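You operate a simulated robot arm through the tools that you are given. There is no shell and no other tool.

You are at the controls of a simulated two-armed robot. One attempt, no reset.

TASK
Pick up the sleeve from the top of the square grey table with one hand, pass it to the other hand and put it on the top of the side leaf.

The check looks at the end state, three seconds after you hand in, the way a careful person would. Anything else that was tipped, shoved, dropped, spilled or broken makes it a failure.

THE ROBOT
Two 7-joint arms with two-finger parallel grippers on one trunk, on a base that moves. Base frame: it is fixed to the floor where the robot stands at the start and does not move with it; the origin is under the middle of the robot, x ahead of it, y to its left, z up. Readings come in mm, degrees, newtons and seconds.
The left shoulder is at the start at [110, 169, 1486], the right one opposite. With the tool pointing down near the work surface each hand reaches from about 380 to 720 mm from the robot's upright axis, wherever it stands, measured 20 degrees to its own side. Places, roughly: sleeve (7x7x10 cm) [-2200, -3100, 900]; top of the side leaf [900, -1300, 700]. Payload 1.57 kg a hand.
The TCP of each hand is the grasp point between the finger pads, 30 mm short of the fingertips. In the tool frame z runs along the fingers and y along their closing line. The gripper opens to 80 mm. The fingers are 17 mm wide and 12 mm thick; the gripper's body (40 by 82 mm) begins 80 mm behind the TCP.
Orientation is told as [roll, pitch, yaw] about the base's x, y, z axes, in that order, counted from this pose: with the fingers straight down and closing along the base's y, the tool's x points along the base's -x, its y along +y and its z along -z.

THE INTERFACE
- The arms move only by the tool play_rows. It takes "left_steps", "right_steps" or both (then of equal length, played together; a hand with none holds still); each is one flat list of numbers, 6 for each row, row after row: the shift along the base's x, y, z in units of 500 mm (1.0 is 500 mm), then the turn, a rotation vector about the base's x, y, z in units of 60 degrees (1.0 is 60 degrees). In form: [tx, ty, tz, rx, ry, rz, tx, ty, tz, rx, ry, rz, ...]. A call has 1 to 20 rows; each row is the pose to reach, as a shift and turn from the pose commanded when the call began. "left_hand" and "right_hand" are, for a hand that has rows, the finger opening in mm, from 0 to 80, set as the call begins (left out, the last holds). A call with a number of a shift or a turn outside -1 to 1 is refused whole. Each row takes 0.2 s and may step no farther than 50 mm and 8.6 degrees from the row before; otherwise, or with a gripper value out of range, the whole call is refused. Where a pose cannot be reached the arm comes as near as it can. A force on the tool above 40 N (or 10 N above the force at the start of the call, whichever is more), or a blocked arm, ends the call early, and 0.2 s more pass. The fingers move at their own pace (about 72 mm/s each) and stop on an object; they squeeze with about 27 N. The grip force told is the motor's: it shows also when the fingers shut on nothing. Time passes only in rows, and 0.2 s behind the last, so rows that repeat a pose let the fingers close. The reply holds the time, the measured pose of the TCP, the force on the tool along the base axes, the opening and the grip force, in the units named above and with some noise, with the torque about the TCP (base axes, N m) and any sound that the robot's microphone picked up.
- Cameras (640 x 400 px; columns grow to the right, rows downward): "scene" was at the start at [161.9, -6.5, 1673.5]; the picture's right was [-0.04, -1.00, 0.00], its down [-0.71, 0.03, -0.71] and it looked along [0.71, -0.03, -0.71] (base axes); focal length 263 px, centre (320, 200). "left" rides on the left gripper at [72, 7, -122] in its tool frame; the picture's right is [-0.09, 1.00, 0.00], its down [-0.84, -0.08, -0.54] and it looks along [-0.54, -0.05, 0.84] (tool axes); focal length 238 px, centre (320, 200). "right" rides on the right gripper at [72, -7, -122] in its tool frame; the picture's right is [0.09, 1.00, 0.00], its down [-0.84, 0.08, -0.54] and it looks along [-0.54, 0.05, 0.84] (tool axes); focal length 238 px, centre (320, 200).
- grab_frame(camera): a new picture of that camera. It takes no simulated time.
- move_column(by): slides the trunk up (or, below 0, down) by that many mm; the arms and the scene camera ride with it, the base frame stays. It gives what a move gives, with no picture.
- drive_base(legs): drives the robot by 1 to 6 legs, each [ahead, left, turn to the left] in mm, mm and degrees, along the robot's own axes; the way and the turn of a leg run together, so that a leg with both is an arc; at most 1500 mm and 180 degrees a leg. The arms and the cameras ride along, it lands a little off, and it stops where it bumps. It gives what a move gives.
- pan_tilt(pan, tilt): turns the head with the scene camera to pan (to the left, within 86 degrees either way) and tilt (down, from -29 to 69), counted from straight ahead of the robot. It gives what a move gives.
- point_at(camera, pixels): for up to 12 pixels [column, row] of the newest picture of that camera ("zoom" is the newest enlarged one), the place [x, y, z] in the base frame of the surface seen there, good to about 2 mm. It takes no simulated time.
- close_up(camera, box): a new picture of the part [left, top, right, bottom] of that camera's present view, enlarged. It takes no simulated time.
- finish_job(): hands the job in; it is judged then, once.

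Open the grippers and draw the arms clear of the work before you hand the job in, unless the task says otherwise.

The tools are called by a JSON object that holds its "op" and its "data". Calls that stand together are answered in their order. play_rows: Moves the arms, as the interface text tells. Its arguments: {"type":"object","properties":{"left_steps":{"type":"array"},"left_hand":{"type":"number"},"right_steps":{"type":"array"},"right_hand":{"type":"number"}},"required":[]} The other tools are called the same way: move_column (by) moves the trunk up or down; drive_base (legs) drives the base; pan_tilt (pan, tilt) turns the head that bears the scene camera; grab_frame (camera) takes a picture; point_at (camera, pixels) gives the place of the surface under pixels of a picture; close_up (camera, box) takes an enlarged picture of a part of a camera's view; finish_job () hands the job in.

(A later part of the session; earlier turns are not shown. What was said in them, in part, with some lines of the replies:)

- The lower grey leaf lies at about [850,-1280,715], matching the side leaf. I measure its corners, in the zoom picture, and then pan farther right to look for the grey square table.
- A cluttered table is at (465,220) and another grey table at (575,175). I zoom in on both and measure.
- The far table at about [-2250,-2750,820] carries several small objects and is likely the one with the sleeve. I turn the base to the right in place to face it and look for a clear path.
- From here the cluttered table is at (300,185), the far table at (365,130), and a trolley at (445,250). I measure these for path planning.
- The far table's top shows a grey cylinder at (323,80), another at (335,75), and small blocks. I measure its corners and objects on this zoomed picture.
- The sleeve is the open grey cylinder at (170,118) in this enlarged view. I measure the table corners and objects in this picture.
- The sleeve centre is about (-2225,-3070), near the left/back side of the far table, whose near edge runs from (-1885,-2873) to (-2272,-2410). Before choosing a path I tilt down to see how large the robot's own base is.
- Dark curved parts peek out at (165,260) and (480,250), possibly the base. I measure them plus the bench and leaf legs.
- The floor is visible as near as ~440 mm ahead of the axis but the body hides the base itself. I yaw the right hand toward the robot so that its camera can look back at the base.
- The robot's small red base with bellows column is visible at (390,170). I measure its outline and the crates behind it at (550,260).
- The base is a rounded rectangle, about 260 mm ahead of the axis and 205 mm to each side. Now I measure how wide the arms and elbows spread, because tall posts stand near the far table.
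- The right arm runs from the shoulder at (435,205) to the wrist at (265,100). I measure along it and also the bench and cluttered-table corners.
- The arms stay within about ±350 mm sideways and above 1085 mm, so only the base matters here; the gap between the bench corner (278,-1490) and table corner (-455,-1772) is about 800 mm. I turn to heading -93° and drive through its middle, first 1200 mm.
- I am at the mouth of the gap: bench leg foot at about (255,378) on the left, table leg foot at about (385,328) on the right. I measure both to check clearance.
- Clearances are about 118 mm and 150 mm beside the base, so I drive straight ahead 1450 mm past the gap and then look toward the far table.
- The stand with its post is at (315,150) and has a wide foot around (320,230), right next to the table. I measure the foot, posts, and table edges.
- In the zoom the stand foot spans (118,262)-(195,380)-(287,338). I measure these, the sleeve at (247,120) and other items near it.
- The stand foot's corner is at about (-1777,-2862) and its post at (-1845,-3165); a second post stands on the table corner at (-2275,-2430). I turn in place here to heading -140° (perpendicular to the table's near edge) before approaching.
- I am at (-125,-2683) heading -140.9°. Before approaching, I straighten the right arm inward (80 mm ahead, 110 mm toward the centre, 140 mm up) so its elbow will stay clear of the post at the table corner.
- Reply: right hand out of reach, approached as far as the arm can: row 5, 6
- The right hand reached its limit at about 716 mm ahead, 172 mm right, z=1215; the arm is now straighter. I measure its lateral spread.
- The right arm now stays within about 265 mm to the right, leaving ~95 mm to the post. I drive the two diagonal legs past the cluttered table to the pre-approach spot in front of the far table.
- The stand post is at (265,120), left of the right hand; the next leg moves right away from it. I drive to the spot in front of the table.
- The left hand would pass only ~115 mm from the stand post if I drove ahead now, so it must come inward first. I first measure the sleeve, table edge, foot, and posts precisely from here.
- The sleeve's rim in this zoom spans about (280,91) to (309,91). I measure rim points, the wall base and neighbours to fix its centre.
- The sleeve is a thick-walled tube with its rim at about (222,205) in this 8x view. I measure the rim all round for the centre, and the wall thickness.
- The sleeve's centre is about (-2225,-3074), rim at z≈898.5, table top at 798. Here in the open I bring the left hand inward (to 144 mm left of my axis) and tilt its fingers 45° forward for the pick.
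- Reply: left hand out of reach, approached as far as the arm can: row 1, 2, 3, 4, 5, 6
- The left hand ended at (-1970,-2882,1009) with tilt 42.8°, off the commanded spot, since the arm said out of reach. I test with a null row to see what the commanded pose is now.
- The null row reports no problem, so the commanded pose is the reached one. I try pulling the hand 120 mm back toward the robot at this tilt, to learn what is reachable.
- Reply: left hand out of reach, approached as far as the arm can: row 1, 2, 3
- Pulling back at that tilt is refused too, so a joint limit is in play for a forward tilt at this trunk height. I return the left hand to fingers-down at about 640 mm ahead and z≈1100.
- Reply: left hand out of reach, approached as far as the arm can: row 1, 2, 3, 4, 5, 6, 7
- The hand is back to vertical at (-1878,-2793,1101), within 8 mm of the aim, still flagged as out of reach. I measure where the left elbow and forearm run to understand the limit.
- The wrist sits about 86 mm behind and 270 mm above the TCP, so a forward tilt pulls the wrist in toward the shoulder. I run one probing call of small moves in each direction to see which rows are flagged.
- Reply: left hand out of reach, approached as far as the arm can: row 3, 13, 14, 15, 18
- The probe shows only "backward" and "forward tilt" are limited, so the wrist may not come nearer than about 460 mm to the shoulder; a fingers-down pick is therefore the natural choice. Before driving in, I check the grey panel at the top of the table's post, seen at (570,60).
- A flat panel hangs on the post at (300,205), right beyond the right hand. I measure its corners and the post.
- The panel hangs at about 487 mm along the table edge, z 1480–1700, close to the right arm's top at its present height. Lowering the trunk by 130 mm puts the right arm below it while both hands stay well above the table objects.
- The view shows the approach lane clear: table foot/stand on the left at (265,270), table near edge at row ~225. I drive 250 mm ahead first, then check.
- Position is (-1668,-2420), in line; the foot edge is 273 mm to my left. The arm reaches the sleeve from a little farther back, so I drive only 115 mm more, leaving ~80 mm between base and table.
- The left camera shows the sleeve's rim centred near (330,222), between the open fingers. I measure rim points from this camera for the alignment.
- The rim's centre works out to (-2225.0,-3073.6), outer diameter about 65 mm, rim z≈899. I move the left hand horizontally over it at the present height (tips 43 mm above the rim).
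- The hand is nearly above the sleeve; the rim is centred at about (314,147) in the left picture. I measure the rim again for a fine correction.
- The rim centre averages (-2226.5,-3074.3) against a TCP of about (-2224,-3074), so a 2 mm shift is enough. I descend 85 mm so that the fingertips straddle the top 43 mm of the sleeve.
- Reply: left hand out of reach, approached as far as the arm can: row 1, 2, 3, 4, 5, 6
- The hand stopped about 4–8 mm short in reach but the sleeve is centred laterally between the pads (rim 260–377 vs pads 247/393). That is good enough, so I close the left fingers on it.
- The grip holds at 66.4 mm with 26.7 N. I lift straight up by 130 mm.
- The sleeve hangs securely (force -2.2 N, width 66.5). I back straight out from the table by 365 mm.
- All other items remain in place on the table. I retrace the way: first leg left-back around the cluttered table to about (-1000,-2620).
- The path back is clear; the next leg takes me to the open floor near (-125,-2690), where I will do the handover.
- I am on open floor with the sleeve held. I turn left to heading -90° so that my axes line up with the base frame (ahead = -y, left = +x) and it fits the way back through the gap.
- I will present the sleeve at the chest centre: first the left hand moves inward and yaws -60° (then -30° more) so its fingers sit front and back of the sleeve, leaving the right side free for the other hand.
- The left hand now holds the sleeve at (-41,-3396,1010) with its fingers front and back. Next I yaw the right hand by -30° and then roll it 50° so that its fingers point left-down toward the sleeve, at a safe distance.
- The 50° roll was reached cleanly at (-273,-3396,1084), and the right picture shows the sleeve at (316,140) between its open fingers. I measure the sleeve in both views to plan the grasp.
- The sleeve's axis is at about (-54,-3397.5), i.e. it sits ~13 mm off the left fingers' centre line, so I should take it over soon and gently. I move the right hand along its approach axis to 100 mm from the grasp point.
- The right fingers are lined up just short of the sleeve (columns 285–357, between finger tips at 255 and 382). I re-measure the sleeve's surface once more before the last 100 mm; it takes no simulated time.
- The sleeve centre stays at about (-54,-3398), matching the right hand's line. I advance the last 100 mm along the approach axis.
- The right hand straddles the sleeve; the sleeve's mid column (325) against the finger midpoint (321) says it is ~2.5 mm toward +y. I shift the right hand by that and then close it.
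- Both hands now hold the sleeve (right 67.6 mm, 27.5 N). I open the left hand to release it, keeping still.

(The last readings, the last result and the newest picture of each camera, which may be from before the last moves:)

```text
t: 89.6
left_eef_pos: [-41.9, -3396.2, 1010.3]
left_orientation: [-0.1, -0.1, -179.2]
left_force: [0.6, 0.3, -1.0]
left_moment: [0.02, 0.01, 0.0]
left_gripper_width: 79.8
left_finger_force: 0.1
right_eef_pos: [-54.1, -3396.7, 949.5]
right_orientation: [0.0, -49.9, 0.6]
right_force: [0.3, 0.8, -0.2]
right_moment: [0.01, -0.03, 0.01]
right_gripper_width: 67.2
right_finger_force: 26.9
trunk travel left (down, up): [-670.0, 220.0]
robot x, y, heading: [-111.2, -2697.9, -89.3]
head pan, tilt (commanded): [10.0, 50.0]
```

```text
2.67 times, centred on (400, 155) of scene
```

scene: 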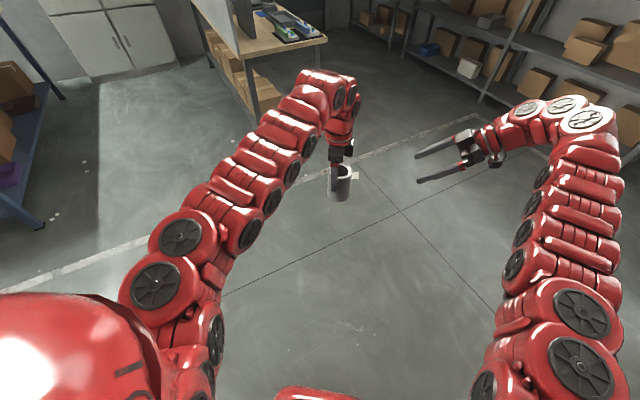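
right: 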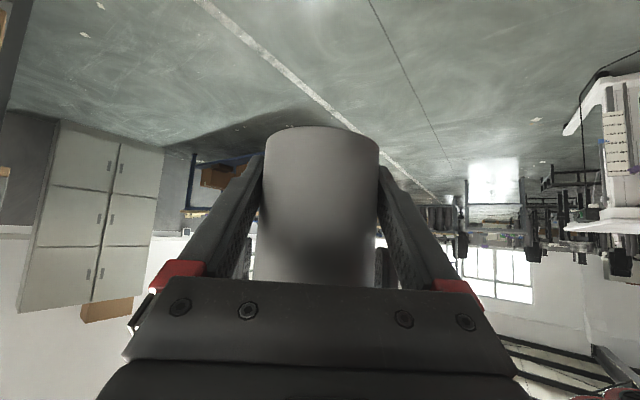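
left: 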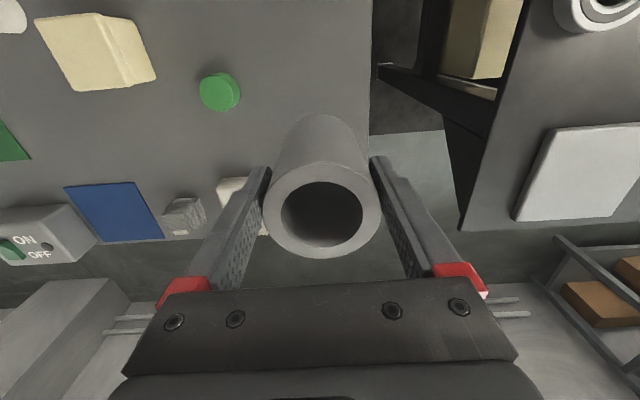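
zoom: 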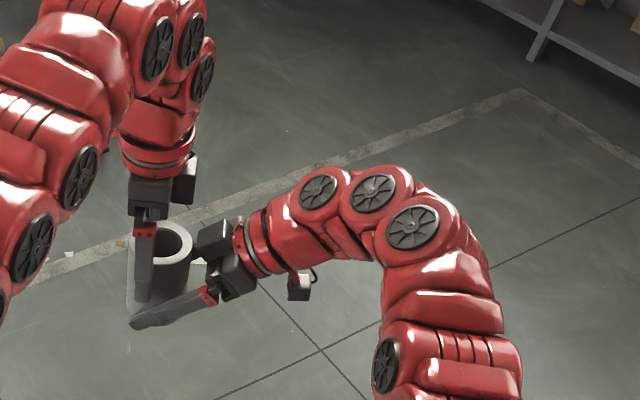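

The sleeve stays in the right hand (67.2 mm, 26.9 N). I raise the left hand straight up off the rim and then move it away to the left.

{"op": "play_rows", "data": {"left_steps": [0, 0, 0.04, 0, 0, 0, 0, 0, 0.08, 0, 0, 0, 0, 0, 0.12, 0, 0, 0, 0.02, 0, 0.15, 0, 0, 0, 0.08, 0, 0.16, 0, 0, 0, 0.16, 0, 0.16, 0, 0, 0, 0.24, 0, 0.16, 0, 0, 0, 0.32, 0, 0.16, 0, 0, 0, 0.4, 0, 0.16, 0, 0, 0]}}

{"op": "grab_frame", "data": {"camera": "scene"}}

{"op": "grab_frame", "data": {"camera": "right"}}

```text
t: 91.6
left_eef_pos: [160.5, -3397.7, 1090.4]
left_orientation: [-0.1, 0.0, -179.3]
left_force: [0.1, 0.9, -0.1]
left_moment: [0.0, 0.03, 0.01]
left_gripper_width: 80.1
left_finger_force: 0.0
right_eef_pos: [-54.4, -3396.9, 949.6]
right_orientation: [0.0, -49.9, 0.6]
right_force: [0.1, -0.4, -0.4]
right_moment: [-0.03, 0.0, 0.02]
right_gripper_width: 67.4
right_finger_force: 27.0
trunk travel left (down, up): [-670.0, 220.0]
robot x, y, heading: [-112.1, -2702.8, -89.3]
head pan, tilt (commanded): [10.0, 50.0]
```

```text
taken
```

scene: 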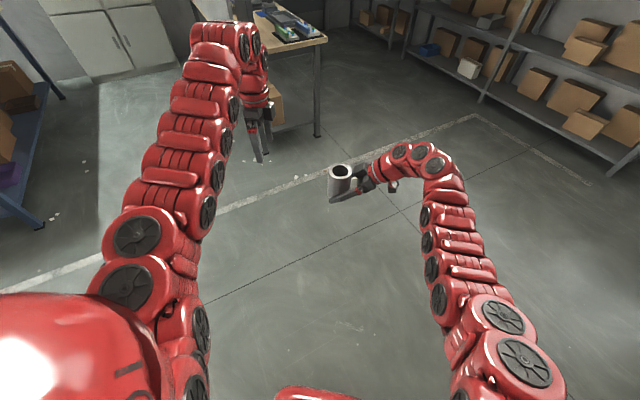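

```text
taken
```

right: 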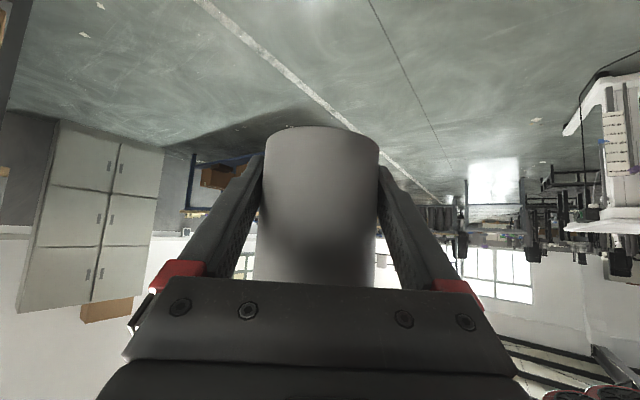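

The handover worked: the right hand alone holds the sleeve near its bottom. Before driving back through the gap I check the height of the right and left arm over the furniture.

{"op": "point_at", "data": {"camera": "scene", "pixels": [[340, 175], [330, 195], [400, 155], [435, 170], [445, 220], [460, 270], [500, 320], [390, 185], [260, 150], [240, 45], [200, 210], [140, 240]]}}

```text
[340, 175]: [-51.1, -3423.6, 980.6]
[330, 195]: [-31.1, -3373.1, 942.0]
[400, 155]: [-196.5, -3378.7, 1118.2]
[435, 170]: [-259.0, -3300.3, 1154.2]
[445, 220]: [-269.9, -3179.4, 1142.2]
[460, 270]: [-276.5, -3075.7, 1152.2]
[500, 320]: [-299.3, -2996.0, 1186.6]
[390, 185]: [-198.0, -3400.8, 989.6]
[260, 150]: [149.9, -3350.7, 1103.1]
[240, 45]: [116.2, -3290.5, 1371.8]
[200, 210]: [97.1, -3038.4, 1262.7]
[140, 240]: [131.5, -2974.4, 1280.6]
```

The arms stay above ~1090 mm and the sleeve's bottom at ~922 mm, clear of the bench and table. I drive backward 1500 mm through the gap with a slight shift left to stay centred.

{"op": "drive_base", "data": {"legs": [[-700, 18, 0]]}}

{"op": "pan_tilt", "data": {"pan": 0, "tilt": 60}}

{"op": "grab_frame", "data": {"camera": "scene"}}

```text
t: 95.5
left_eef_pos: [166.8, -2687.6, 1092.0]
left_orientation: [-0.1, -0.1, -179.5]
left_force: [-0.5, -0.4, -1.0]
left_moment: [0.03, 0.01, 0.0]
left_gripper_width: 79.7
left_finger_force: 0.1
right_eef_pos: [-46.0, -2686.7, 949.5]
right_orientation: [0.1, -49.9, 0.3]
right_force: [0.1, -0.4, -0.1]
right_moment: [0.01, -0.02, 0.01]
right_gripper_width: 67.3
right_finger_force: 27.1
trunk travel left (down, up): [-670.0, 220.0]
robot x, y, heading: [-97.5, -1992.5, -89.6]
head pan, tilt (commanded): [10.0, 50.0]
```

```text
t: 96.2
left_eef_pos: [166.3, -2687.2, 1091.2]
left_orientation: [-0.1, -0.2, -179.5]
left_force: [-0.2, -0.7, 0.4]
left_moment: [0.03, 0.03, 0.03]
left_gripper_width: 80.0
left_finger_force: 0.2
right_eef_pos: [-46.1, -2685.7, 949.5]
right_orientation: [0.0, -49.9, 0.2]
right_force: [0.1, -0.1, -0.2]
right_moment: [0.0, 0.01, 0.02]
right_gripper_width: 67.6
right_finger_force: 26.6
trunk travel left (down, up): [-670.0, 220.0]
robot x, y, heading: [-100.5, -1986.7, -89.5]
head pan, tilt (commanded): [0.0, 60.0]
```

```text
taken
```

scene: 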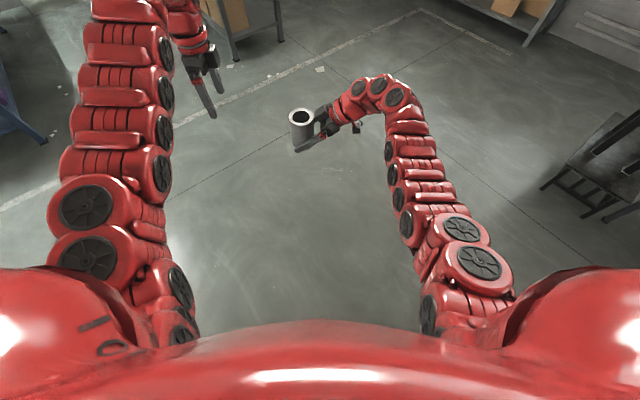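

I am at (-99,-1989), centred for the gap, with the sleeve still held. I continue backward 1200 mm to clear the gap.

{"op": "drive_base", "data": {"legs": [[-1200, 15, 0]]}}

{"op": "pan_tilt", "data": {"pan": 35, "tilt": 40}}

{"op": "grab_frame", "data": {"camera": "scene"}}

```text
t: 102.2
left_eef_pos: [178.5, -1494.4, 1090.1]
left_orientation: [-0.1, -0.1, -179.0]
left_force: [-0.1, 0.5, -0.3]
left_moment: [-0.01, -0.01, 0.01]
left_gripper_width: 79.9
left_finger_force: 0.0
right_eef_pos: [-35.5, -1495.4, 949.8]
right_orientation: [-0.1, -49.9, 0.8]
right_force: [-0.2, 0.1, 0.3]
right_moment: [0.0, -0.01, 0.0]
right_gripper_width: 67.6
right_finger_force: 27.5
trunk travel left (down, up): [-670.0, 220.0]
robot x, y, heading: [-94.6, -800.3, -89.2]
head pan, tilt (commanded): [0.0, 60.0]
```

```text
t: 103.2
left_eef_pos: [177.7, -1495.2, 1091.6]
left_orientation: [-0.1, -0.1, -179.1]
left_force: [-0.4, 0.5, 0.0]
left_moment: [-0.02, -0.04, -0.01]
left_gripper_width: 79.8
left_finger_force: 0.0
right_eef_pos: [-36.0, -1495.7, 948.9]
right_orientation: [0.0, -50.0, 0.7]
right_force: [-0.4, 0.3, -0.9]
right_moment: [0.01, 0.02, -0.03]
right_gripper_width: 67.4
right_finger_force: 27.1
trunk travel left (down, up): [-670.0, 220.0]
robot x, y, heading: [-91.4, -799.2, -89.2]
head pan, tilt (commanded): [35.0, 40.0]
```

```text
taken
```

scene: 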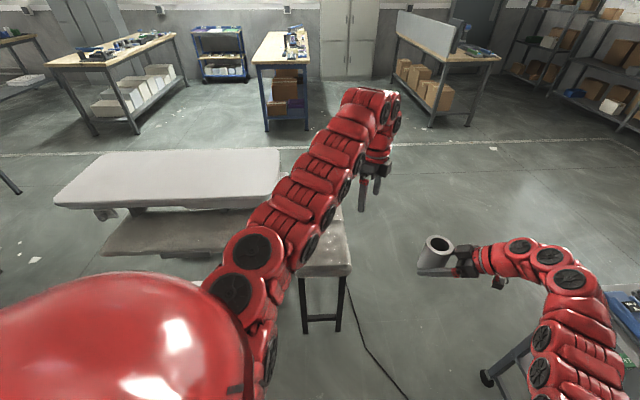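

Out of the gap at (-93,-800) with the sleeve held at (440,245). I turn left 35° to face the leaf squarely (heading about -54°) and look at it.

{"op": "drive_base", "data": {"legs": [[0, 0, 35.2]]}}

{"op": "pan_tilt", "data": {"pan": 15, "tilt": 50}}

{"op": "grab_frame", "data": {"camera": "scene"}}

```text
t: 105.3
left_eef_pos: [523.8, -1217.5, 1090.1]
left_orientation: [0.0, -0.1, -144.7]
left_force: [0.2, 1.0, 0.4]
left_moment: [-0.01, 0.04, 0.01]
left_gripper_width: 79.9
left_finger_force: 0.0
right_eef_pos: [346.8, -1340.7, 949.3]
right_orientation: [-0.1, -50.0, 35.2]
right_force: [0.2, 0.2, 0.6]
right_moment: [-0.04, -0.03, 0.02]
right_gripper_width: 67.4
right_finger_force: 27.3
trunk travel left (down, up): [-670.0, 220.0]
robot x, y, heading: [-93.7, -796.4, -55.0]
head pan, tilt (commanded): [35.0, 40.0]
```

```text
t: 106.1
left_eef_pos: [523.2, -1218.2, 1091.3]
left_orientation: [-0.1, -0.1, -144.6]
left_force: [0.4, -0.4, -0.5]
left_moment: [0.0, -0.02, 0.02]
left_gripper_width: 80.1
left_finger_force: 0.2
right_eef_pos: [347.3, -1340.1, 948.8]
right_orientation: [-0.1, -49.8, 35.3]
right_force: [0.6, 0.7, 0.7]
right_moment: [-0.03, 0.01, 0.02]
right_gripper_width: 67.4
right_finger_force: 26.7
trunk travel left (down, up): [-670.0, 220.0]
robot x, y, heading: [-91.9, -799.5, -55.0]
head pan, tilt (commanded): [15.0, 50.0]
```

```text
taken
```

scene: 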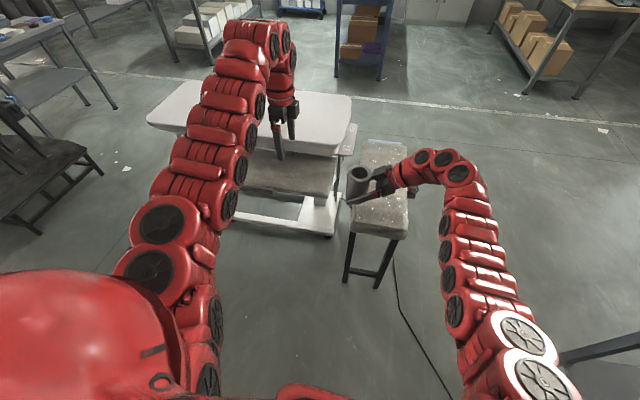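

The leaf is at (290,175), partly behind the left arm. I strafe 371 mm to the left to stand in front of it, still well back.

{"op": "drive_base", "data": {"legs": [[0, 371, 0]]}}

{"op": "pan_tilt", "data": {"pan": -5, "tilt": 50}}

{"op": "grab_frame", "data": {"camera": "scene"}}

{"op": "grab_frame", "data": {"camera": "left"}}

```text
t: 108.5
left_eef_pos: [819.7, -1009.7, 1090.0]
left_orientation: [-0.1, -0.1, -144.8]
left_force: [0.4, 0.1, -0.6]
left_moment: [0.0, -0.03, -0.03]
left_gripper_width: 79.7
left_finger_force: 0.1
right_eef_pos: [644.4, -1131.5, 949.9]
right_orientation: [0.0, -49.9, 35.0]
right_force: [-0.7, -0.2, 0.2]
right_moment: [-0.01, 0.02, -0.03]
right_gripper_width: 67.4
right_finger_force: 27.4
trunk travel left (down, up): [-670.0, 220.0]
robot x, y, heading: [201.3, -590.9, -54.6]
head pan, tilt (commanded): [15.0, 50.0]
```

```text
t: 109.3
left_eef_pos: [819.9, -1010.7, 1092.2]
left_orientation: [-0.1, 0.0, -144.8]
left_force: [0.6, -0.3, 0.3]
left_moment: [0.02, -0.02, 0.0]
left_gripper_width: 80.0
left_finger_force: 0.1
right_eef_pos: [643.0, -1130.8, 949.4]
right_orientation: [-0.1, -49.9, 34.9]
right_force: [0.1, -0.2, -0.5]
right_moment: [0.02, 0.0, 0.0]
right_gripper_width: 67.5
right_finger_force: 27.1
trunk travel left (down, up): [-670.0, 220.0]
robot x, y, heading: [204.5, -590.9, -54.6]
head pan, tilt (commanded): [-5.0, 50.0]
```

```text
taken
```

scene: 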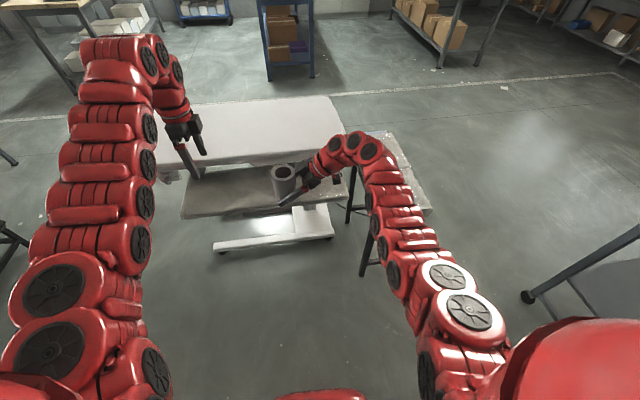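

```text
taken
```

left: 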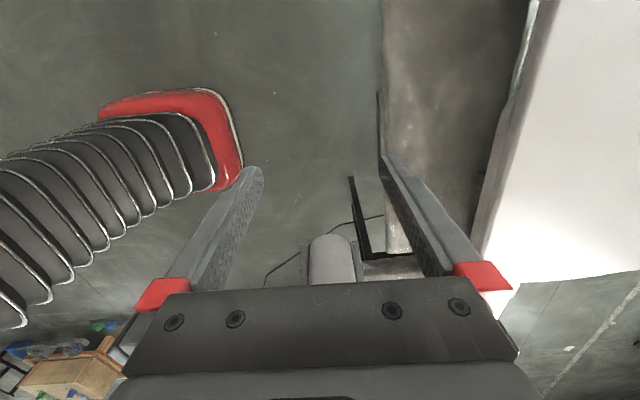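

Now the leaf shows clearly in the scene view, from about (182,210) to (345,180), with the sleeve hovering in front of it. I measure the leaf's edges and the edge of the white top.

{"op": "close_up", "data": {"camera": "scene", "box": [150, 90, 390, 240]}}

{"op": "point_at", "data": {"camera": "scene", "pixels": [[184, 214], [345, 196], [250, 207], [250, 190], [230, 180], [215, 200], [330, 190], [250, 172], [215, 175], [250, 150], [325, 150], [240, 195]]}}

```text
2.67 times, centred on (270, 165) of scene
```

zoom: 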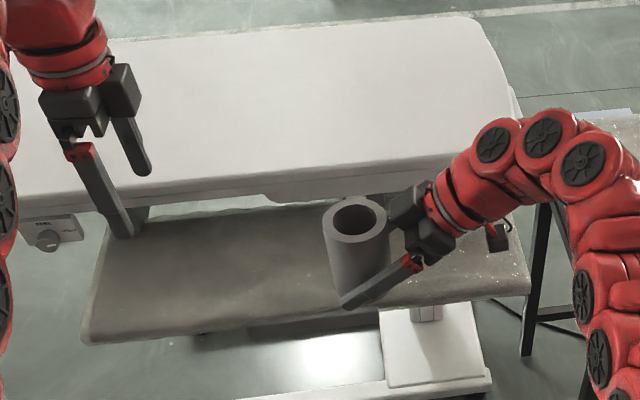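

```text
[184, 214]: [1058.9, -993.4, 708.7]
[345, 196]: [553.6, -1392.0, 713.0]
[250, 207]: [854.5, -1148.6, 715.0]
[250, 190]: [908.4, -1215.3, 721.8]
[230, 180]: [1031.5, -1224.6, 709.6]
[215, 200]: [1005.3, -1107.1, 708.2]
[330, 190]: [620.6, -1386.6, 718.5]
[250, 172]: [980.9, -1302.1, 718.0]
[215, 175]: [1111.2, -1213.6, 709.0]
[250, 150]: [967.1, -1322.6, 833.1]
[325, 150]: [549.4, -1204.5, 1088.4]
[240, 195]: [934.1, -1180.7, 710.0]
```

The leaf's near edge runs (1059,-993) to (554,-1392) at z≈710–718, about 205 mm deep up to the white top. I measure the white top's near edge and the white foot bar, to choose the placing spot.

{"op": "point_at", "data": {"camera": "zoom", "pixels": [[200, 200], [300, 192], [420, 178], [250, 210], [300, 205], [200, 225], [240, 262], [300, 262], [210, 300], [280, 300], [300, 375], [160, 250]]}}

```text
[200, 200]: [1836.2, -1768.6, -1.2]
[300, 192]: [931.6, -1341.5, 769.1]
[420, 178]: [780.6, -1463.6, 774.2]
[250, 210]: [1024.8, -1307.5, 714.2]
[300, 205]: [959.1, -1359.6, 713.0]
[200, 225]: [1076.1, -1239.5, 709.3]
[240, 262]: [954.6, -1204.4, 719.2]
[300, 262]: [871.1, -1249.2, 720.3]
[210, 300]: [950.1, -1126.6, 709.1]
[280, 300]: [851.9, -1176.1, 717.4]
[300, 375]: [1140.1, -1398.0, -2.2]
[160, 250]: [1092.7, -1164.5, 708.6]
```

The white top's edge is 194 mm in from the near edge; the surface around the middle of the leaf reads 717–722 mm. I sample the surface more finely around the intended spot to find an even place.

{"op": "point_at", "data": {"camera": "zoom", "pixels": [[230, 250], [260, 250], [290, 250], [315, 250], [230, 270], [260, 270], [290, 270], [315, 270], [230, 285], [260, 285], [290, 285], [320, 285]]}}

{"op": "close_up", "data": {"camera": "scene", "box": [180, 150, 280, 220]}}

```text
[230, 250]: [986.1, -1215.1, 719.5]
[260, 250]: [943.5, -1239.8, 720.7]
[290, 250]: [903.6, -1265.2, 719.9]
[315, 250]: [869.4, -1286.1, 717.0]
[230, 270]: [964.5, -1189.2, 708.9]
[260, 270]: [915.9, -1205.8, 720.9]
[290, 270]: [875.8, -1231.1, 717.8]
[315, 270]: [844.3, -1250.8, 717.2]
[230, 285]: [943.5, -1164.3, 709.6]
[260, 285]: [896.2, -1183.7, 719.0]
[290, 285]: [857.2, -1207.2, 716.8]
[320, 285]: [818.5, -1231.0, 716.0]
```

```text
5.71 times, centred on (230, 185) of scene
```

zoom: 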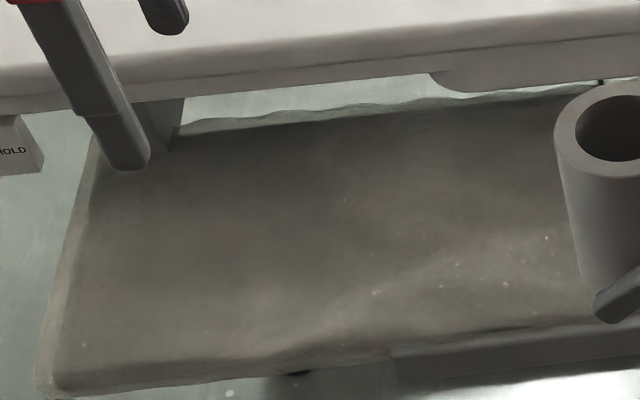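

Around e≈305 mm along and 90 mm in, i.e. near (849,-1274), the surface is even at z≈717. First I raise the left hand 80 mm so it will stay well clear of the white top when the trunk goes down, and check the sleeve's uprightness.

{"op": "point_at", "data": {"camera": "zoom", "pixels": [[600, 175], [605, 220], [605, 265], [580, 200], [585, 250], [635, 185], [635, 240]]}}

{"op": "play_rows", "data": {"left_steps": [0, 0, 0.04, 0, 0, 0, 0, 0, 0.08, 0, 0, 0, 0, 0, 0.12, 0, 0, 0, 0, 0, 0.16, 0, 0, 0]}}

```text
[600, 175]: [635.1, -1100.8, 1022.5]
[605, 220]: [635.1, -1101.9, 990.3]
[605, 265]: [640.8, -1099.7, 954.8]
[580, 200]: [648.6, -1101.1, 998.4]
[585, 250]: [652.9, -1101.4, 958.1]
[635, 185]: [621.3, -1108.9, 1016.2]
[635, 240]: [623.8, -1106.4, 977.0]
```

```text
t: 110.3
left_eef_pos: [821.9, -1012.5, 1132.0]
left_orientation: [0.3, 0.0, -144.8]
left_force: [0.0, -0.4, -0.2]
left_moment: [0.03, -0.01, -0.04]
left_gripper_width: 79.8
left_finger_force: 0.0
left hand out of reach, approached as far as the arm can: row 2, 3, 4
right_eef_pos: [643.3, -1131.7, 949.1]
right_orientation: [0.0, -49.9, 35.0]
right_force: [0.5, -0.2, 0.0]
right_moment: [-0.03, 0.0, -0.01]
right_gripper_width: 67.4
right_finger_force: 26.8
trunk travel left (down, up): [-670.0, 220.0]
robot x, y, heading: [202.8, -586.6, -54.8]
head pan, tilt (commanded): [-5.0, 50.0]
```

The left hand rose to 1132 (its limit), enough clearance; the sleeve reads upright. I now drive 235 mm ahead and 85 mm left to bring the sleeve over the placing spot, its bottom still ~90 mm above the white top.

{"op": "drive_base", "data": {"legs": [[235, 85, 0]]}}

{"op": "grab_frame", "data": {"camera": "scene"}}

{"op": "grab_frame", "data": {"camera": "left"}}

```text
t: 112.1
left_eef_pos: [1025.3, -1156.5, 1131.2]
left_orientation: [0.4, 0.1, -144.7]
left_force: [-0.6, 0.2, -0.9]
left_moment: [0.02, 0.02, -0.02]
left_gripper_width: 80.1
left_finger_force: 0.0
right_eef_pos: [846.0, -1274.7, 949.9]
right_orientation: [0.1, -49.9, 34.8]
right_force: [-0.8, -0.4, -0.9]
right_moment: [-0.02, 0.0, 0.01]
right_gripper_width: 67.7
right_finger_force: 26.7
trunk travel left (down, up): [-670.0, 220.0]
robot x, y, heading: [409.0, -730.1, -54.7]
head pan, tilt (commanded): [-5.0, 50.0]
```

```text
taken
```

scene: 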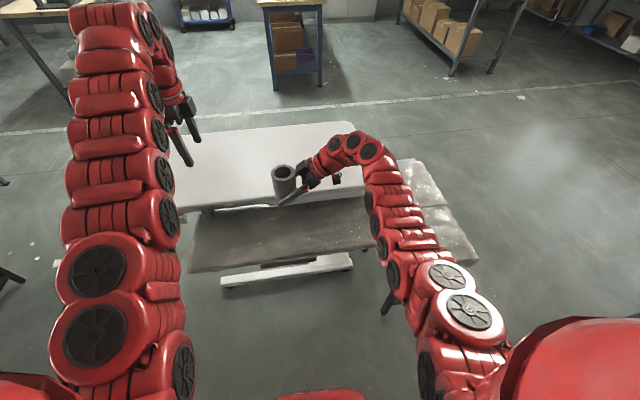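

```text
taken
```

left: 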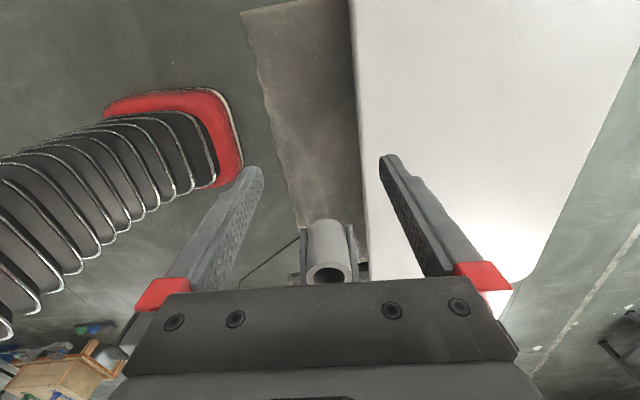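

The sleeve is over the spot: TCP (846,-1275), 89 mm in from the leaf's edge and ~105 mm from the white top's edge. I lower the trunk by 165 mm, leaving the sleeve's bottom about 40 mm above the leaf.

{"op": "move_column", "data": {"by": -165}}

{"op": "grab_frame", "data": {"camera": "scene"}}

{"op": "grab_frame", "data": {"camera": "left"}}

```text
t: 114.0
left_eef_pos: [1023.9, -1156.8, 967.9]
left_orientation: [0.3, 0.0, -144.9]
left_force: [0.1, 0.8, 0.7]
left_moment: [0.02, 0.01, 0.01]
left_gripper_width: 80.1
left_finger_force: 0.1
right_eef_pos: [845.2, -1275.0, 784.5]
right_orientation: [-0.1, -49.9, 34.8]
right_force: [0.0, 0.2, -2.4]
right_moment: [-0.04, -0.01, 0.01]
right_gripper_width: 67.6
right_finger_force: 27.4
trunk travel left (down, up): [-505.0, 385.0]
robot x, y, heading: [403.9, -729.2, -54.9]
head pan, tilt (commanded): [-5.0, 50.0]
```

```text
taken
```

scene: 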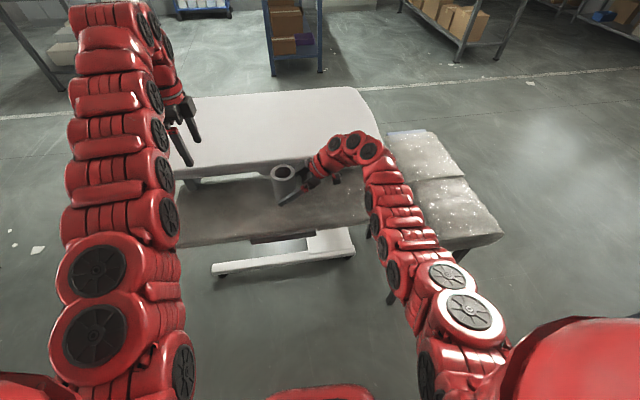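

```text
taken
```

left: 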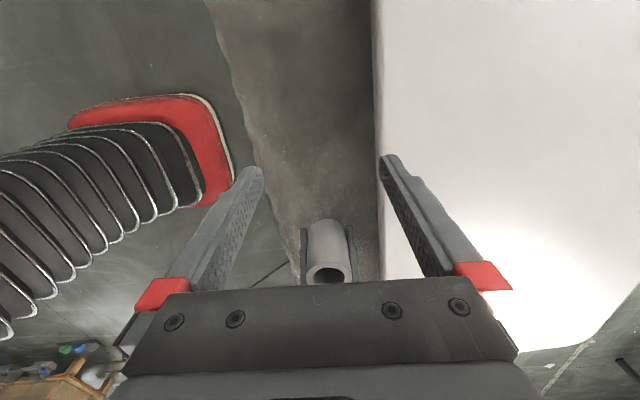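

The sleeve hovers about 40 mm above the leaf, between its near edge and the white top. I zoom in to measure the leaf surface around it and the sleeve's bottom edge.

{"op": "close_up", "data": {"camera": "scene", "box": [230, 140, 350, 240]}}

{"op": "close_up", "data": {"camera": "left", "box": [260, 170, 420, 290]}}

```text
4.00 times, centred on (290, 190) of scene
```

zoom: 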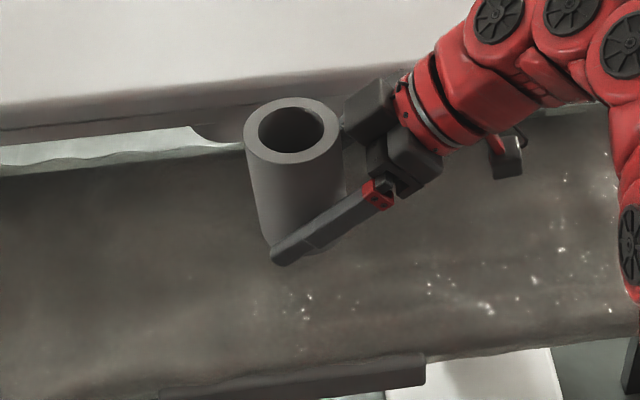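

```text
3.33 times, centred on (340, 230) of left
```

zoom: 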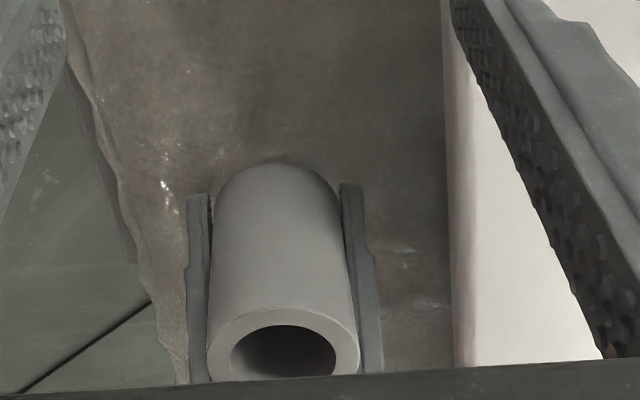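

In the left-hand zoom the sleeve stands between the near edge (left) and the white top (right). I measure leaf points around it and the sleeve's bottom and rim.

{"op": "point_at", "data": {"camera": "zoom", "pixels": [[130, 180], [280, 140], [400, 200], [410, 290], [170, 280], [220, 130], [350, 150], [280, 172], [280, 240], [285, 318], [215, 340], [352, 340]]}}

```text
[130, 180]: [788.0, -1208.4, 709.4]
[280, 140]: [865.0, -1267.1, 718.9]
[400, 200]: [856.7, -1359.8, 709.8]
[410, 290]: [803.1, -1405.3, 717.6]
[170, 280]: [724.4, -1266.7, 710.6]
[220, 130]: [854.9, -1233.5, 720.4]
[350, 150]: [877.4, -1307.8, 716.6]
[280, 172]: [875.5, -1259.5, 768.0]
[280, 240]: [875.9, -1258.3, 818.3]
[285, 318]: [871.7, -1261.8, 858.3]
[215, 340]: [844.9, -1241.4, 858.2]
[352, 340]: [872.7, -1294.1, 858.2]
```

The rim is at 858 and so the bottom at about 757; the leaf under it reads 717–720. I lower the hand by 30 mm in small steps and read the force.

{"op": "play_rows", "data": {"right_steps": [0, 0, -0.02, 0, 0, 0, 0, 0, -0.04, 0, 0, 0, 0, 0, -0.054, 0, 0, 0, 0, 0, -0.06, 0, 0, 0, 0, 0, -0.06, 0, 0, 0]}}

{"op": "close_up", "data": {"camera": "scene", "box": [230, 140, 350, 240]}}

```text
t: 115.2
left_eef_pos: [1024.8, -1156.4, 966.7]
left_orientation: [0.3, -0.1, -145.0]
left_force: [-0.9, -1.1, 0.8]
left_moment: [-0.01, 0.02, 0.01]
left_gripper_width: 79.8
left_finger_force: 0.0
right_eef_pos: [845.7, -1274.4, 755.2]
right_orientation: [0.0, -49.9, 34.9]
right_force: [-0.2, -0.3, -2.1]
right_moment: [0.01, -0.02, -0.01]
right_gripper_width: 67.5
right_finger_force: 27.2
trunk travel left (down, up): [-505.0, 385.0]
robot x, y, heading: [401.3, -729.9, -55.1]
head pan, tilt (commanded): [-5.0, 50.0]
```

```text
4.00 times, centred on (290, 190) of scene
```

zoom: 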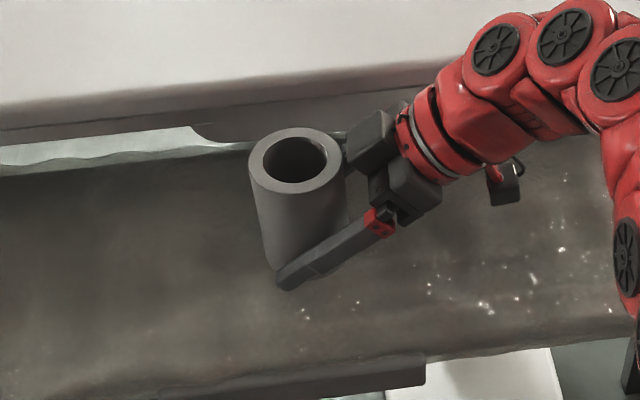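

No contact yet (force z -2.1 N, the sleeve's weight); the bottom should be near 728. I creep down 6 mm more in 1.5 mm rows.

{"op": "play_rows", "data": {"right_steps": [0, 0, -0.003, 0, 0, 0, 0, 0, -0.006, 0, 0, 0, 0, 0, -0.009, 0, 0, 0, 0, 0, -0.012, 0, 0, 0, 0, 0, -0.012, 0, 0, 0]}}

```text
t: 116.4
left_eef_pos: [1024.9, -1156.4, 967.3]
left_orientation: [0.3, -0.1, -144.9]
left_force: [0.2, 1.1, 0.4]
left_moment: [-0.02, 0.01, 0.04]
left_gripper_width: 80.0
left_finger_force: 0.1
right_eef_pos: [846.4, -1273.4, 748.5]
right_orientation: [0.0, -49.9, 34.9]
right_force: [-0.3, -0.1, -2.4]
right_moment: [0.02, -0.02, -0.01]
right_gripper_width: 67.4
right_finger_force: 26.9
trunk travel left (down, up): [-505.0, 385.0]
robot x, y, heading: [407.1, -733.5, -55.2]
head pan, tilt (commanded): [-5.0, 50.0]
```

Still no contact at TCP 749 (bottom ≈ 721.5). I go down another 3 mm in 1 mm rows.

{"op": "play_rows", "data": {"right_steps": [0, 0, -0.002, 0, 0, 0, 0, 0, -0.004, 0, 0, 0, 0, 0, -0.006, 0, 0, 0, 0, 0, -0.006, 0, 0, 0]}}

```text
t: 117.4
left_eef_pos: [1025.0, -1156.2, 966.6]
left_orientation: [0.3, 0.0, -144.9]
left_force: [0.2, 0.5, -0.7]
left_moment: [-0.02, -0.04, -0.03]
left_gripper_width: 79.9
left_finger_force: 0.0
right_eef_pos: [845.6, -1274.9, 745.5]
right_orientation: [0.0, -49.9, 34.9]
right_force: [0.3, 0.4, -1.6]
right_moment: [0.0, 0.01, -0.01]
right_gripper_width: 67.5
right_finger_force: 27.3
trunk travel left (down, up): [-505.0, 385.0]
robot x, y, heading: [404.1, -732.6, -55.1]
head pan, tilt (commanded): [-5.0, 50.0]
```

Force z is -1.6 N, still within noise of the carried weight. I go down another 3 mm.

{"op": "play_rows", "data": {"right_steps": [0, 0, -0.002, 0, 0, 0, 0, 0, -0.004, 0, 0, 0, 0, 0, -0.006, 0, 0, 0, 0, 0, -0.006, 0, 0, 0]}}

{"op": "close_up", "data": {"camera": "left", "box": [260, 170, 420, 290]}}

{"op": "close_up", "data": {"camera": "scene", "box": [230, 140, 350, 240]}}

```text
t: 118.4
left_eef_pos: [1024.9, -1156.5, 968.4]
left_orientation: [0.4, 0.1, -144.9]
left_force: [-0.3, 0.2, 0.8]
left_moment: [-0.01, 0.02, 0.0]
left_gripper_width: 79.8
left_finger_force: 0.2
right_eef_pos: [845.6, -1274.1, 742.7]
right_orientation: [0.0, -49.9, 34.9]
right_force: [0.6, -0.3, -1.1]
right_moment: [-0.01, -0.01, 0.0]
right_gripper_width: 67.4
right_finger_force: 27.2
trunk travel left (down, up): [-505.0, 385.0]
robot x, y, heading: [408.6, -729.6, -55.0]
head pan, tilt (commanded): [-5.0, 50.0]
```

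```text
3.33 times, centred on (340, 230) of left
```

zoom: 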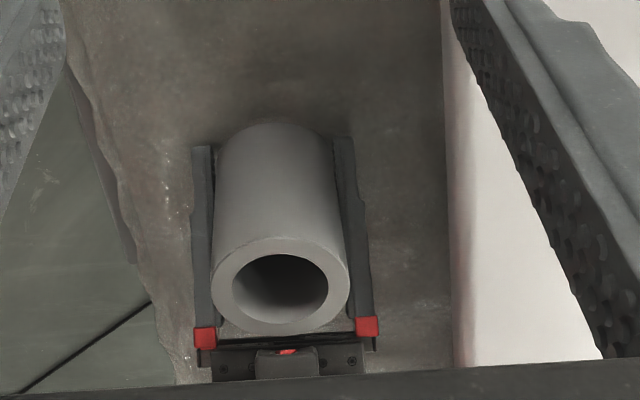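

```text
4.00 times, centred on (290, 190) of scene
```

zoom: 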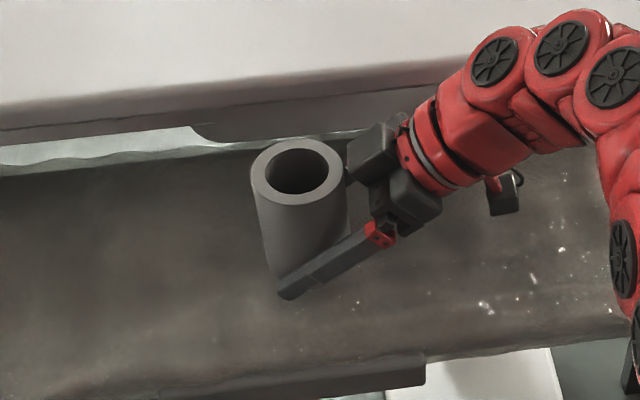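

The reading is -1.1 N, so contact may be near. I measure the leaf right next to the sleeve's foot and the rim height.

{"op": "point_at", "data": {"camera": "zoom", "pixels": [[255, 265], [240, 240], [262, 285], [275, 310], [300, 300], [268, 262], [266, 272], [230, 200], [345, 180], [297, 145], [296, 200], [370, 270]]}}

```text
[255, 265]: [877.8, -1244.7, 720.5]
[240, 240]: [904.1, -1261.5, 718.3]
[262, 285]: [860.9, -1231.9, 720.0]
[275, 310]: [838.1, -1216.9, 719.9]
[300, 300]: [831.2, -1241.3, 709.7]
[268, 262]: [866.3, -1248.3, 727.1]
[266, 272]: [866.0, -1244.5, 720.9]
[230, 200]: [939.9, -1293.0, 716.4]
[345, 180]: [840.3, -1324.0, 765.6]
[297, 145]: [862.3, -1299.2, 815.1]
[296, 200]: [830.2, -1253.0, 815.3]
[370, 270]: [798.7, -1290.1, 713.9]
```

The rim is at 815, so the bottom is at about 714; parts of the leaf read 710–714, others 720, so the supporting surface may be slightly lower. I continue down 3 mm in 1 mm rows.

{"op": "play_rows", "data": {"right_steps": [0, 0, -0.002, 0, 0, 0, 0, 0, -0.004, 0, 0, 0, 0, 0, -0.006, 0, 0, 0, 0, 0, -0.006, 0, 0, 0]}}

```text
t: 119.4
left_eef_pos: [1024.0, -1155.3, 966.8]
left_orientation: [0.3, 0.1, -144.8]
left_force: [-0.3, 0.6, 0.7]
left_moment: [0.01, 0.0, 0.03]
left_gripper_width: 80.0
left_finger_force: 0.0
right_eef_pos: [846.1, -1274.3, 738.6]
right_orientation: [0.0, -49.9, 34.9]
right_force: [-0.2, 0.7, -1.6]
right_moment: [-0.01, -0.03, -0.02]
right_gripper_width: 67.8
right_finger_force: 27.3
trunk travel left (down, up): [-505.0, 385.0]
robot x, y, heading: [407.2, -730.7, -55.1]
head pan, tilt (commanded): [-5.0, 50.0]
```

Still only the carried weight (-1.6 N) at TCP 739. I continue in 1 mm rows, watching the force.

{"op": "play_rows", "data": {"right_steps": [0, 0, -0.002, 0, 0, 0, 0, 0, -0.004, 0, 0, 0, 0, 0, -0.004, 0, 0, 0]}}

{"op": "close_up", "data": {"camera": "scene", "box": [250, 160, 330, 220]}}

{"op": "close_up", "data": {"camera": "right", "box": [160, 50, 480, 300]}}

```text
t: 120.2
left_eef_pos: [1024.8, -1156.7, 967.0]
left_orientation: [0.3, 0.0, -144.9]
left_force: [-1.6, -0.1, -0.2]
left_moment: [0.02, 0.02, -0.05]
left_gripper_width: 80.2
left_finger_force: 0.1
right_eef_pos: [845.7, -1274.2, 737.6]
right_orientation: [0.0, -49.9, 34.9]
right_force: [-0.9, -0.6, -1.6]
right_moment: [-0.03, -0.01, -0.01]
right_gripper_width: 67.4
right_finger_force: 26.8
trunk travel left (down, up): [-505.0, 385.0]
robot x, y, heading: [407.6, -733.9, -55.2]
head pan, tilt (commanded): [-5.0, 50.0]
```

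```text
6.67 times, centred on (290, 190) of scene
```

zoom: 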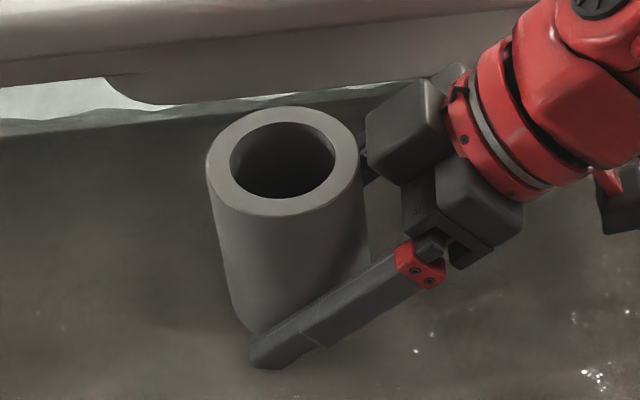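

```text
1.60 times, centred on (320, 175) of right
```

zoom: 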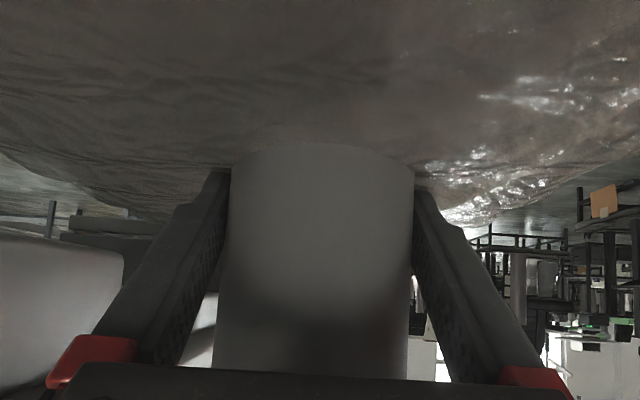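

No contact force yet at TCP 737.6; the right view shows the sleeve's foot and fingertips right at the leaf. I go on in 1 mm rows.

{"op": "play_rows", "data": {"right_steps": [0, 0, -0.002, 0, 0, 0, 0, 0, -0.004, 0, 0, 0, 0, 0, -0.004, 0, 0, 0]}}

```text
t: 121.0
left_eef_pos: [1024.6, -1155.5, 966.2]
left_orientation: [0.3, 0.1, -145.0]
left_force: [0.1, -0.6, -0.1]
left_moment: [0.0, -0.02, -0.01]
left_gripper_width: 80.1
left_finger_force: 0.1
right_eef_pos: [845.2, -1274.4, 736.3]
right_orientation: [-0.1, -49.9, 34.9]
right_force: [1.7, -0.9, 3.4]
right_moment: [0.06, 0.08, 0.01]
right_gripper_width: 67.4
right_finger_force: 27.3
trunk travel left (down, up): [-505.0, 385.0]
robot x, y, heading: [409.1, -731.4, -55.1]
head pan, tilt (commanded): [-5.0, 50.0]
```

The force jumped to +3.4 N upward at TCP 736.3: the sleeve is standing on the leaf. I open the right hand, holding still.

{"op": "play_rows", "data": {"right_steps": [0, 0, 0, 0, 0, 0, 0, 0, 0, 0, 0, 0, 0, 0, 0, 0, 0, 0, 0, 0, 0, 0, 0, 0], "right_hand": 80}}

{"op": "close_up", "data": {"camera": "scene", "box": [250, 160, 330, 220]}}

{"op": "close_up", "data": {"camera": "left", "box": [260, 170, 420, 290]}}

{"op": "close_up", "data": {"camera": "right", "box": [160, 50, 480, 300]}}

```text
t: 122.0
left_eef_pos: [1024.5, -1156.1, 967.2]
left_orientation: [0.3, -0.1, -144.9]
left_force: [-0.4, 0.1, 0.0]
left_moment: [-0.02, -0.04, -0.02]
left_gripper_width: 80.0
left_finger_force: 0.1
right_eef_pos: [845.7, -1274.0, 735.9]
right_orientation: [-0.2, -50.0, 35.0]
right_force: [0.0, -2.8, 5.8]
right_moment: [0.19, 0.08, -0.04]
right_gripper_width: 78.3
right_finger_force: 0.0
trunk travel left (down, up): [-505.0, 385.0]
robot x, y, heading: [410.5, -732.7, -54.9]
head pan, tilt (commanded): [-5.0, 50.0]
```

```text
6.67 times, centred on (290, 190) of scene
```

zoom: 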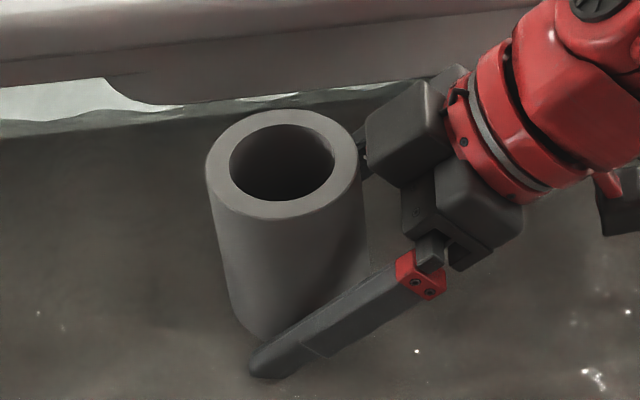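

```text
3.33 times, centred on (340, 230) of left
```

zoom: 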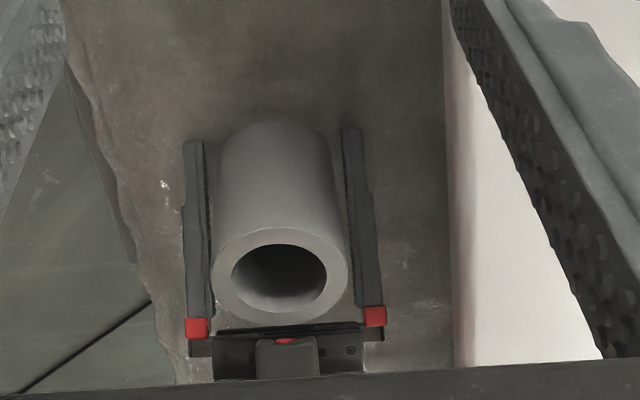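

```text
1.60 times, centred on (320, 175) of right
```

zoom: 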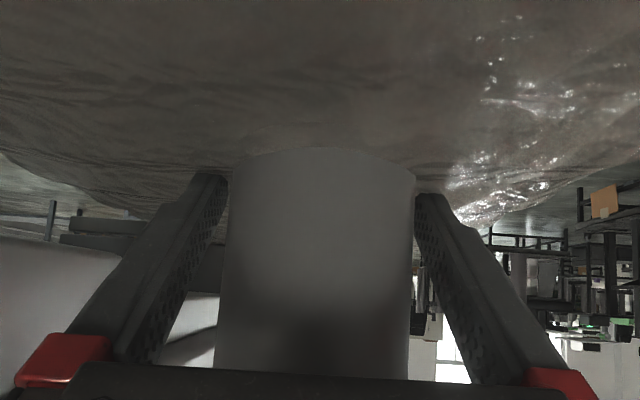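

The sleeve stands freely with both fingers off it; the fingertips touch the leaf lightly. I withdraw the right hand along its own axis, up and to the right, in small steps.

{"op": "play_rows", "data": {"right_steps": [-0.0063, -0.0044, 0.0064, 0, 0, 0, -0.0188, -0.0131, 0.0193, 0, 0, 0, -0.0377, -0.0263, 0.0386, 0, 0, 0, -0.0628, -0.0438, 0.0643, 0, 0, 0, -0.0942, -0.0657, 0.0965, 0, 0, 0, -0.1256, -0.0876, 0.1286, 0, 0, 0, -0.1633, -0.1139, 0.1672, 0, 0, 0], "right_hand": 80}}

{"op": "close_up", "data": {"camera": "scene", "box": [230, 140, 370, 240]}}

{"op": "grab_frame", "data": {"camera": "right"}}

```text
t: 123.6
left_eef_pos: [1024.3, -1156.0, 968.3]
left_orientation: [0.3, 0.0, -144.9]
left_force: [0.6, -0.2, 0.9]
left_moment: [-0.02, -0.03, 0.0]
left_gripper_width: 79.9
left_finger_force: 0.1
right_eef_pos: [761.5, -1330.6, 817.0]
right_orientation: [0.1, -49.9, 34.8]
right_force: [-0.6, -0.1, -0.2]
right_moment: [0.02, -0.01, -0.02]
right_gripper_width: 79.9
right_finger_force: 0.0
trunk travel left (down, up): [-505.0, 385.0]
robot x, y, heading: [404.7, -731.3, -55.1]
head pan, tilt (commanded): [-5.0, 50.0]
```

```text
4.00 times, centred on (300, 190) of scene
```

zoom: 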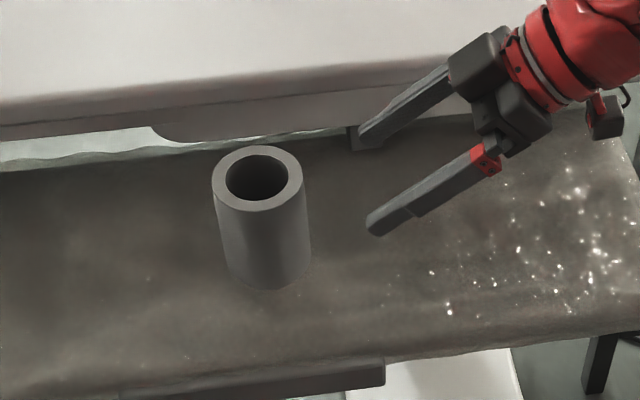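

```text
taken
```

right: 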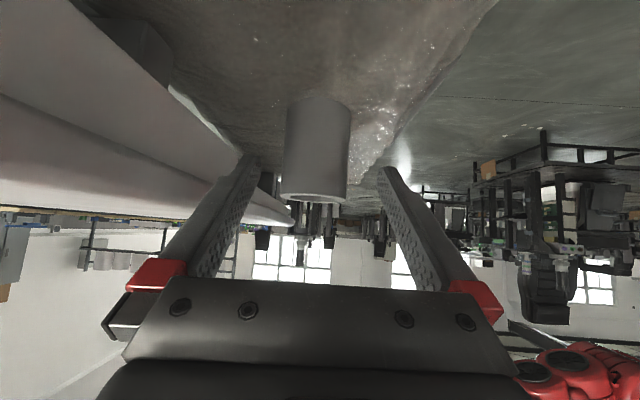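

The sleeve stands upright on the leaf at about (258,215) of the zoom and nothing else was touched. I raise the trunk 165 mm to lift both arms clear above the white top.

{"op": "move_column", "data": {"by": 165}}

{"op": "drive_base", "data": {"legs": [[-350, 0, 0]]}}

{"op": "grab_frame", "data": {"camera": "scene"}}

```text
t: 125.5
left_eef_pos: [1024.6, -1156.7, 1131.6]
left_orientation: [0.3, 0.0, -144.9]
left_force: [-0.5, 0.6, -0.1]
left_moment: [0.0, 0.01, -0.02]
left_gripper_width: 79.9
left_finger_force: 0.0
right_eef_pos: [762.1, -1329.7, 983.3]
right_orientation: [0.1, -49.9, 34.8]
right_force: [-0.7, -0.6, 0.1]
right_moment: [-0.01, -0.01, 0.03]
right_gripper_width: 80.1
right_finger_force: 0.0
trunk travel left (down, up): [-670.0, 220.0]
robot x, y, heading: [406.4, -729.4, -54.9]
head pan, tilt (commanded): [-5.0, 50.0]
```

```text
t: 127.7
left_eef_pos: [832.2, -875.1, 1132.7]
left_orientation: [0.3, 0.0, -144.7]
left_force: [-0.4, 0.2, -0.1]
left_moment: [0.04, -0.01, 0.03]
left_gripper_width: 80.0
left_finger_force: 0.0
right_eef_pos: [569.3, -1051.7, 984.0]
right_orientation: [0.0, -49.8, 35.2]
right_force: [0.4, 0.0, -0.3]
right_moment: [0.01, -0.03, 0.01]
right_gripper_width: 79.8
right_finger_force: 0.0
trunk travel left (down, up): [-670.0, 220.0]
robot x, y, heading: [211.5, -452.5, -54.9]
head pan, tilt (commanded): [-5.0, 50.0]
```

```text
taken
```

scene: 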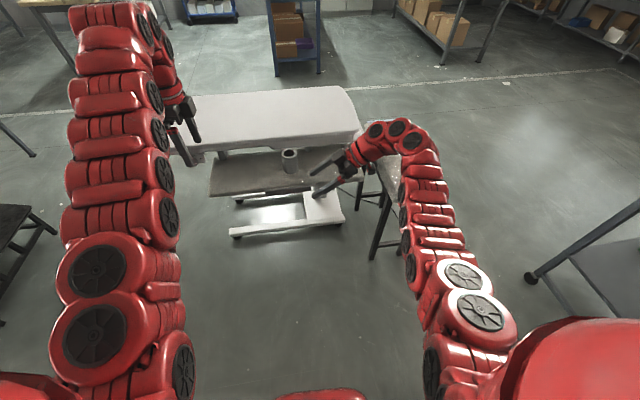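

I have backed off; the sleeve stands on the leaf at (290,160). I zoom in and measure it to confirm that it is upright and at rest before handing in.

{"op": "close_up", "data": {"camera": "scene", "box": [200, 120, 380, 230]}}

{"op": "point_at", "data": {"camera": "zoom", "pixels": [[320, 105], [320, 130], [320, 160], [300, 120], [340, 120], [322, 118], [280, 180], [360, 180]]}}

```text
3.56 times, centred on (290, 175) of scene
```

zoom: 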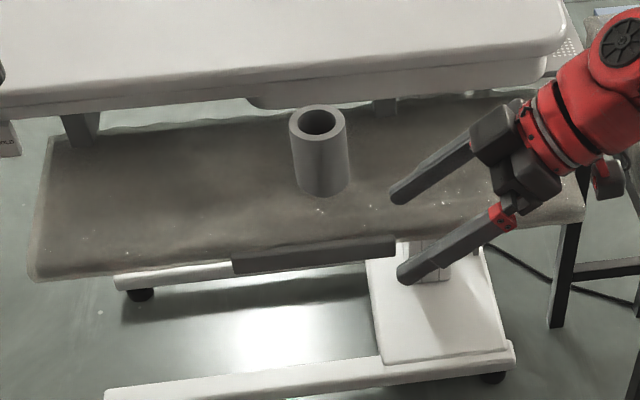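

```text
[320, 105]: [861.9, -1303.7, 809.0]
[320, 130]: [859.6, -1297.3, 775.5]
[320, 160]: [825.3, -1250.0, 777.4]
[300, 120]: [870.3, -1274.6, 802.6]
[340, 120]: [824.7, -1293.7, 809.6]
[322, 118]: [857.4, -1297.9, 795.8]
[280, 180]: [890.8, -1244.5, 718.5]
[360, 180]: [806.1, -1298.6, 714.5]
```

The sleeve stands upright on the leaf at about (846,-1275) with its rim level at z≈809. Both grippers are open and drawn clear, and nothing else was disturbed, so I hand in.

{"op": "finish_job", "data": {}}

```text
The job is handed in.
```

I picked the sleeve up from the grey table with the left hand and passed it to the right hand in open floor space. It now stands upright on the side leaf at about (846, -1275), and I have handed the job in.

- **End state:** the sleeve's rim measures level at z≈809 and it stays put on its own. Both grippers are open, and the robot has backed about 350 mm away from the leaf.
- **Surroundings:** I saw nothing tipped or moved at the grey table, the cluttered table, the bench or the white-topped table.
- **Floor cable:** a thin black cable lies across the gap between the bench and the cluttered table, and the base most likely rolled over it on the way out and back. Nothing stopped or bumped there.
- **Grip on the way:** the sleeve crept about 10 mm sideways in the left hand before the handover, but it did not slip out. The right hand's grip held steady after that.
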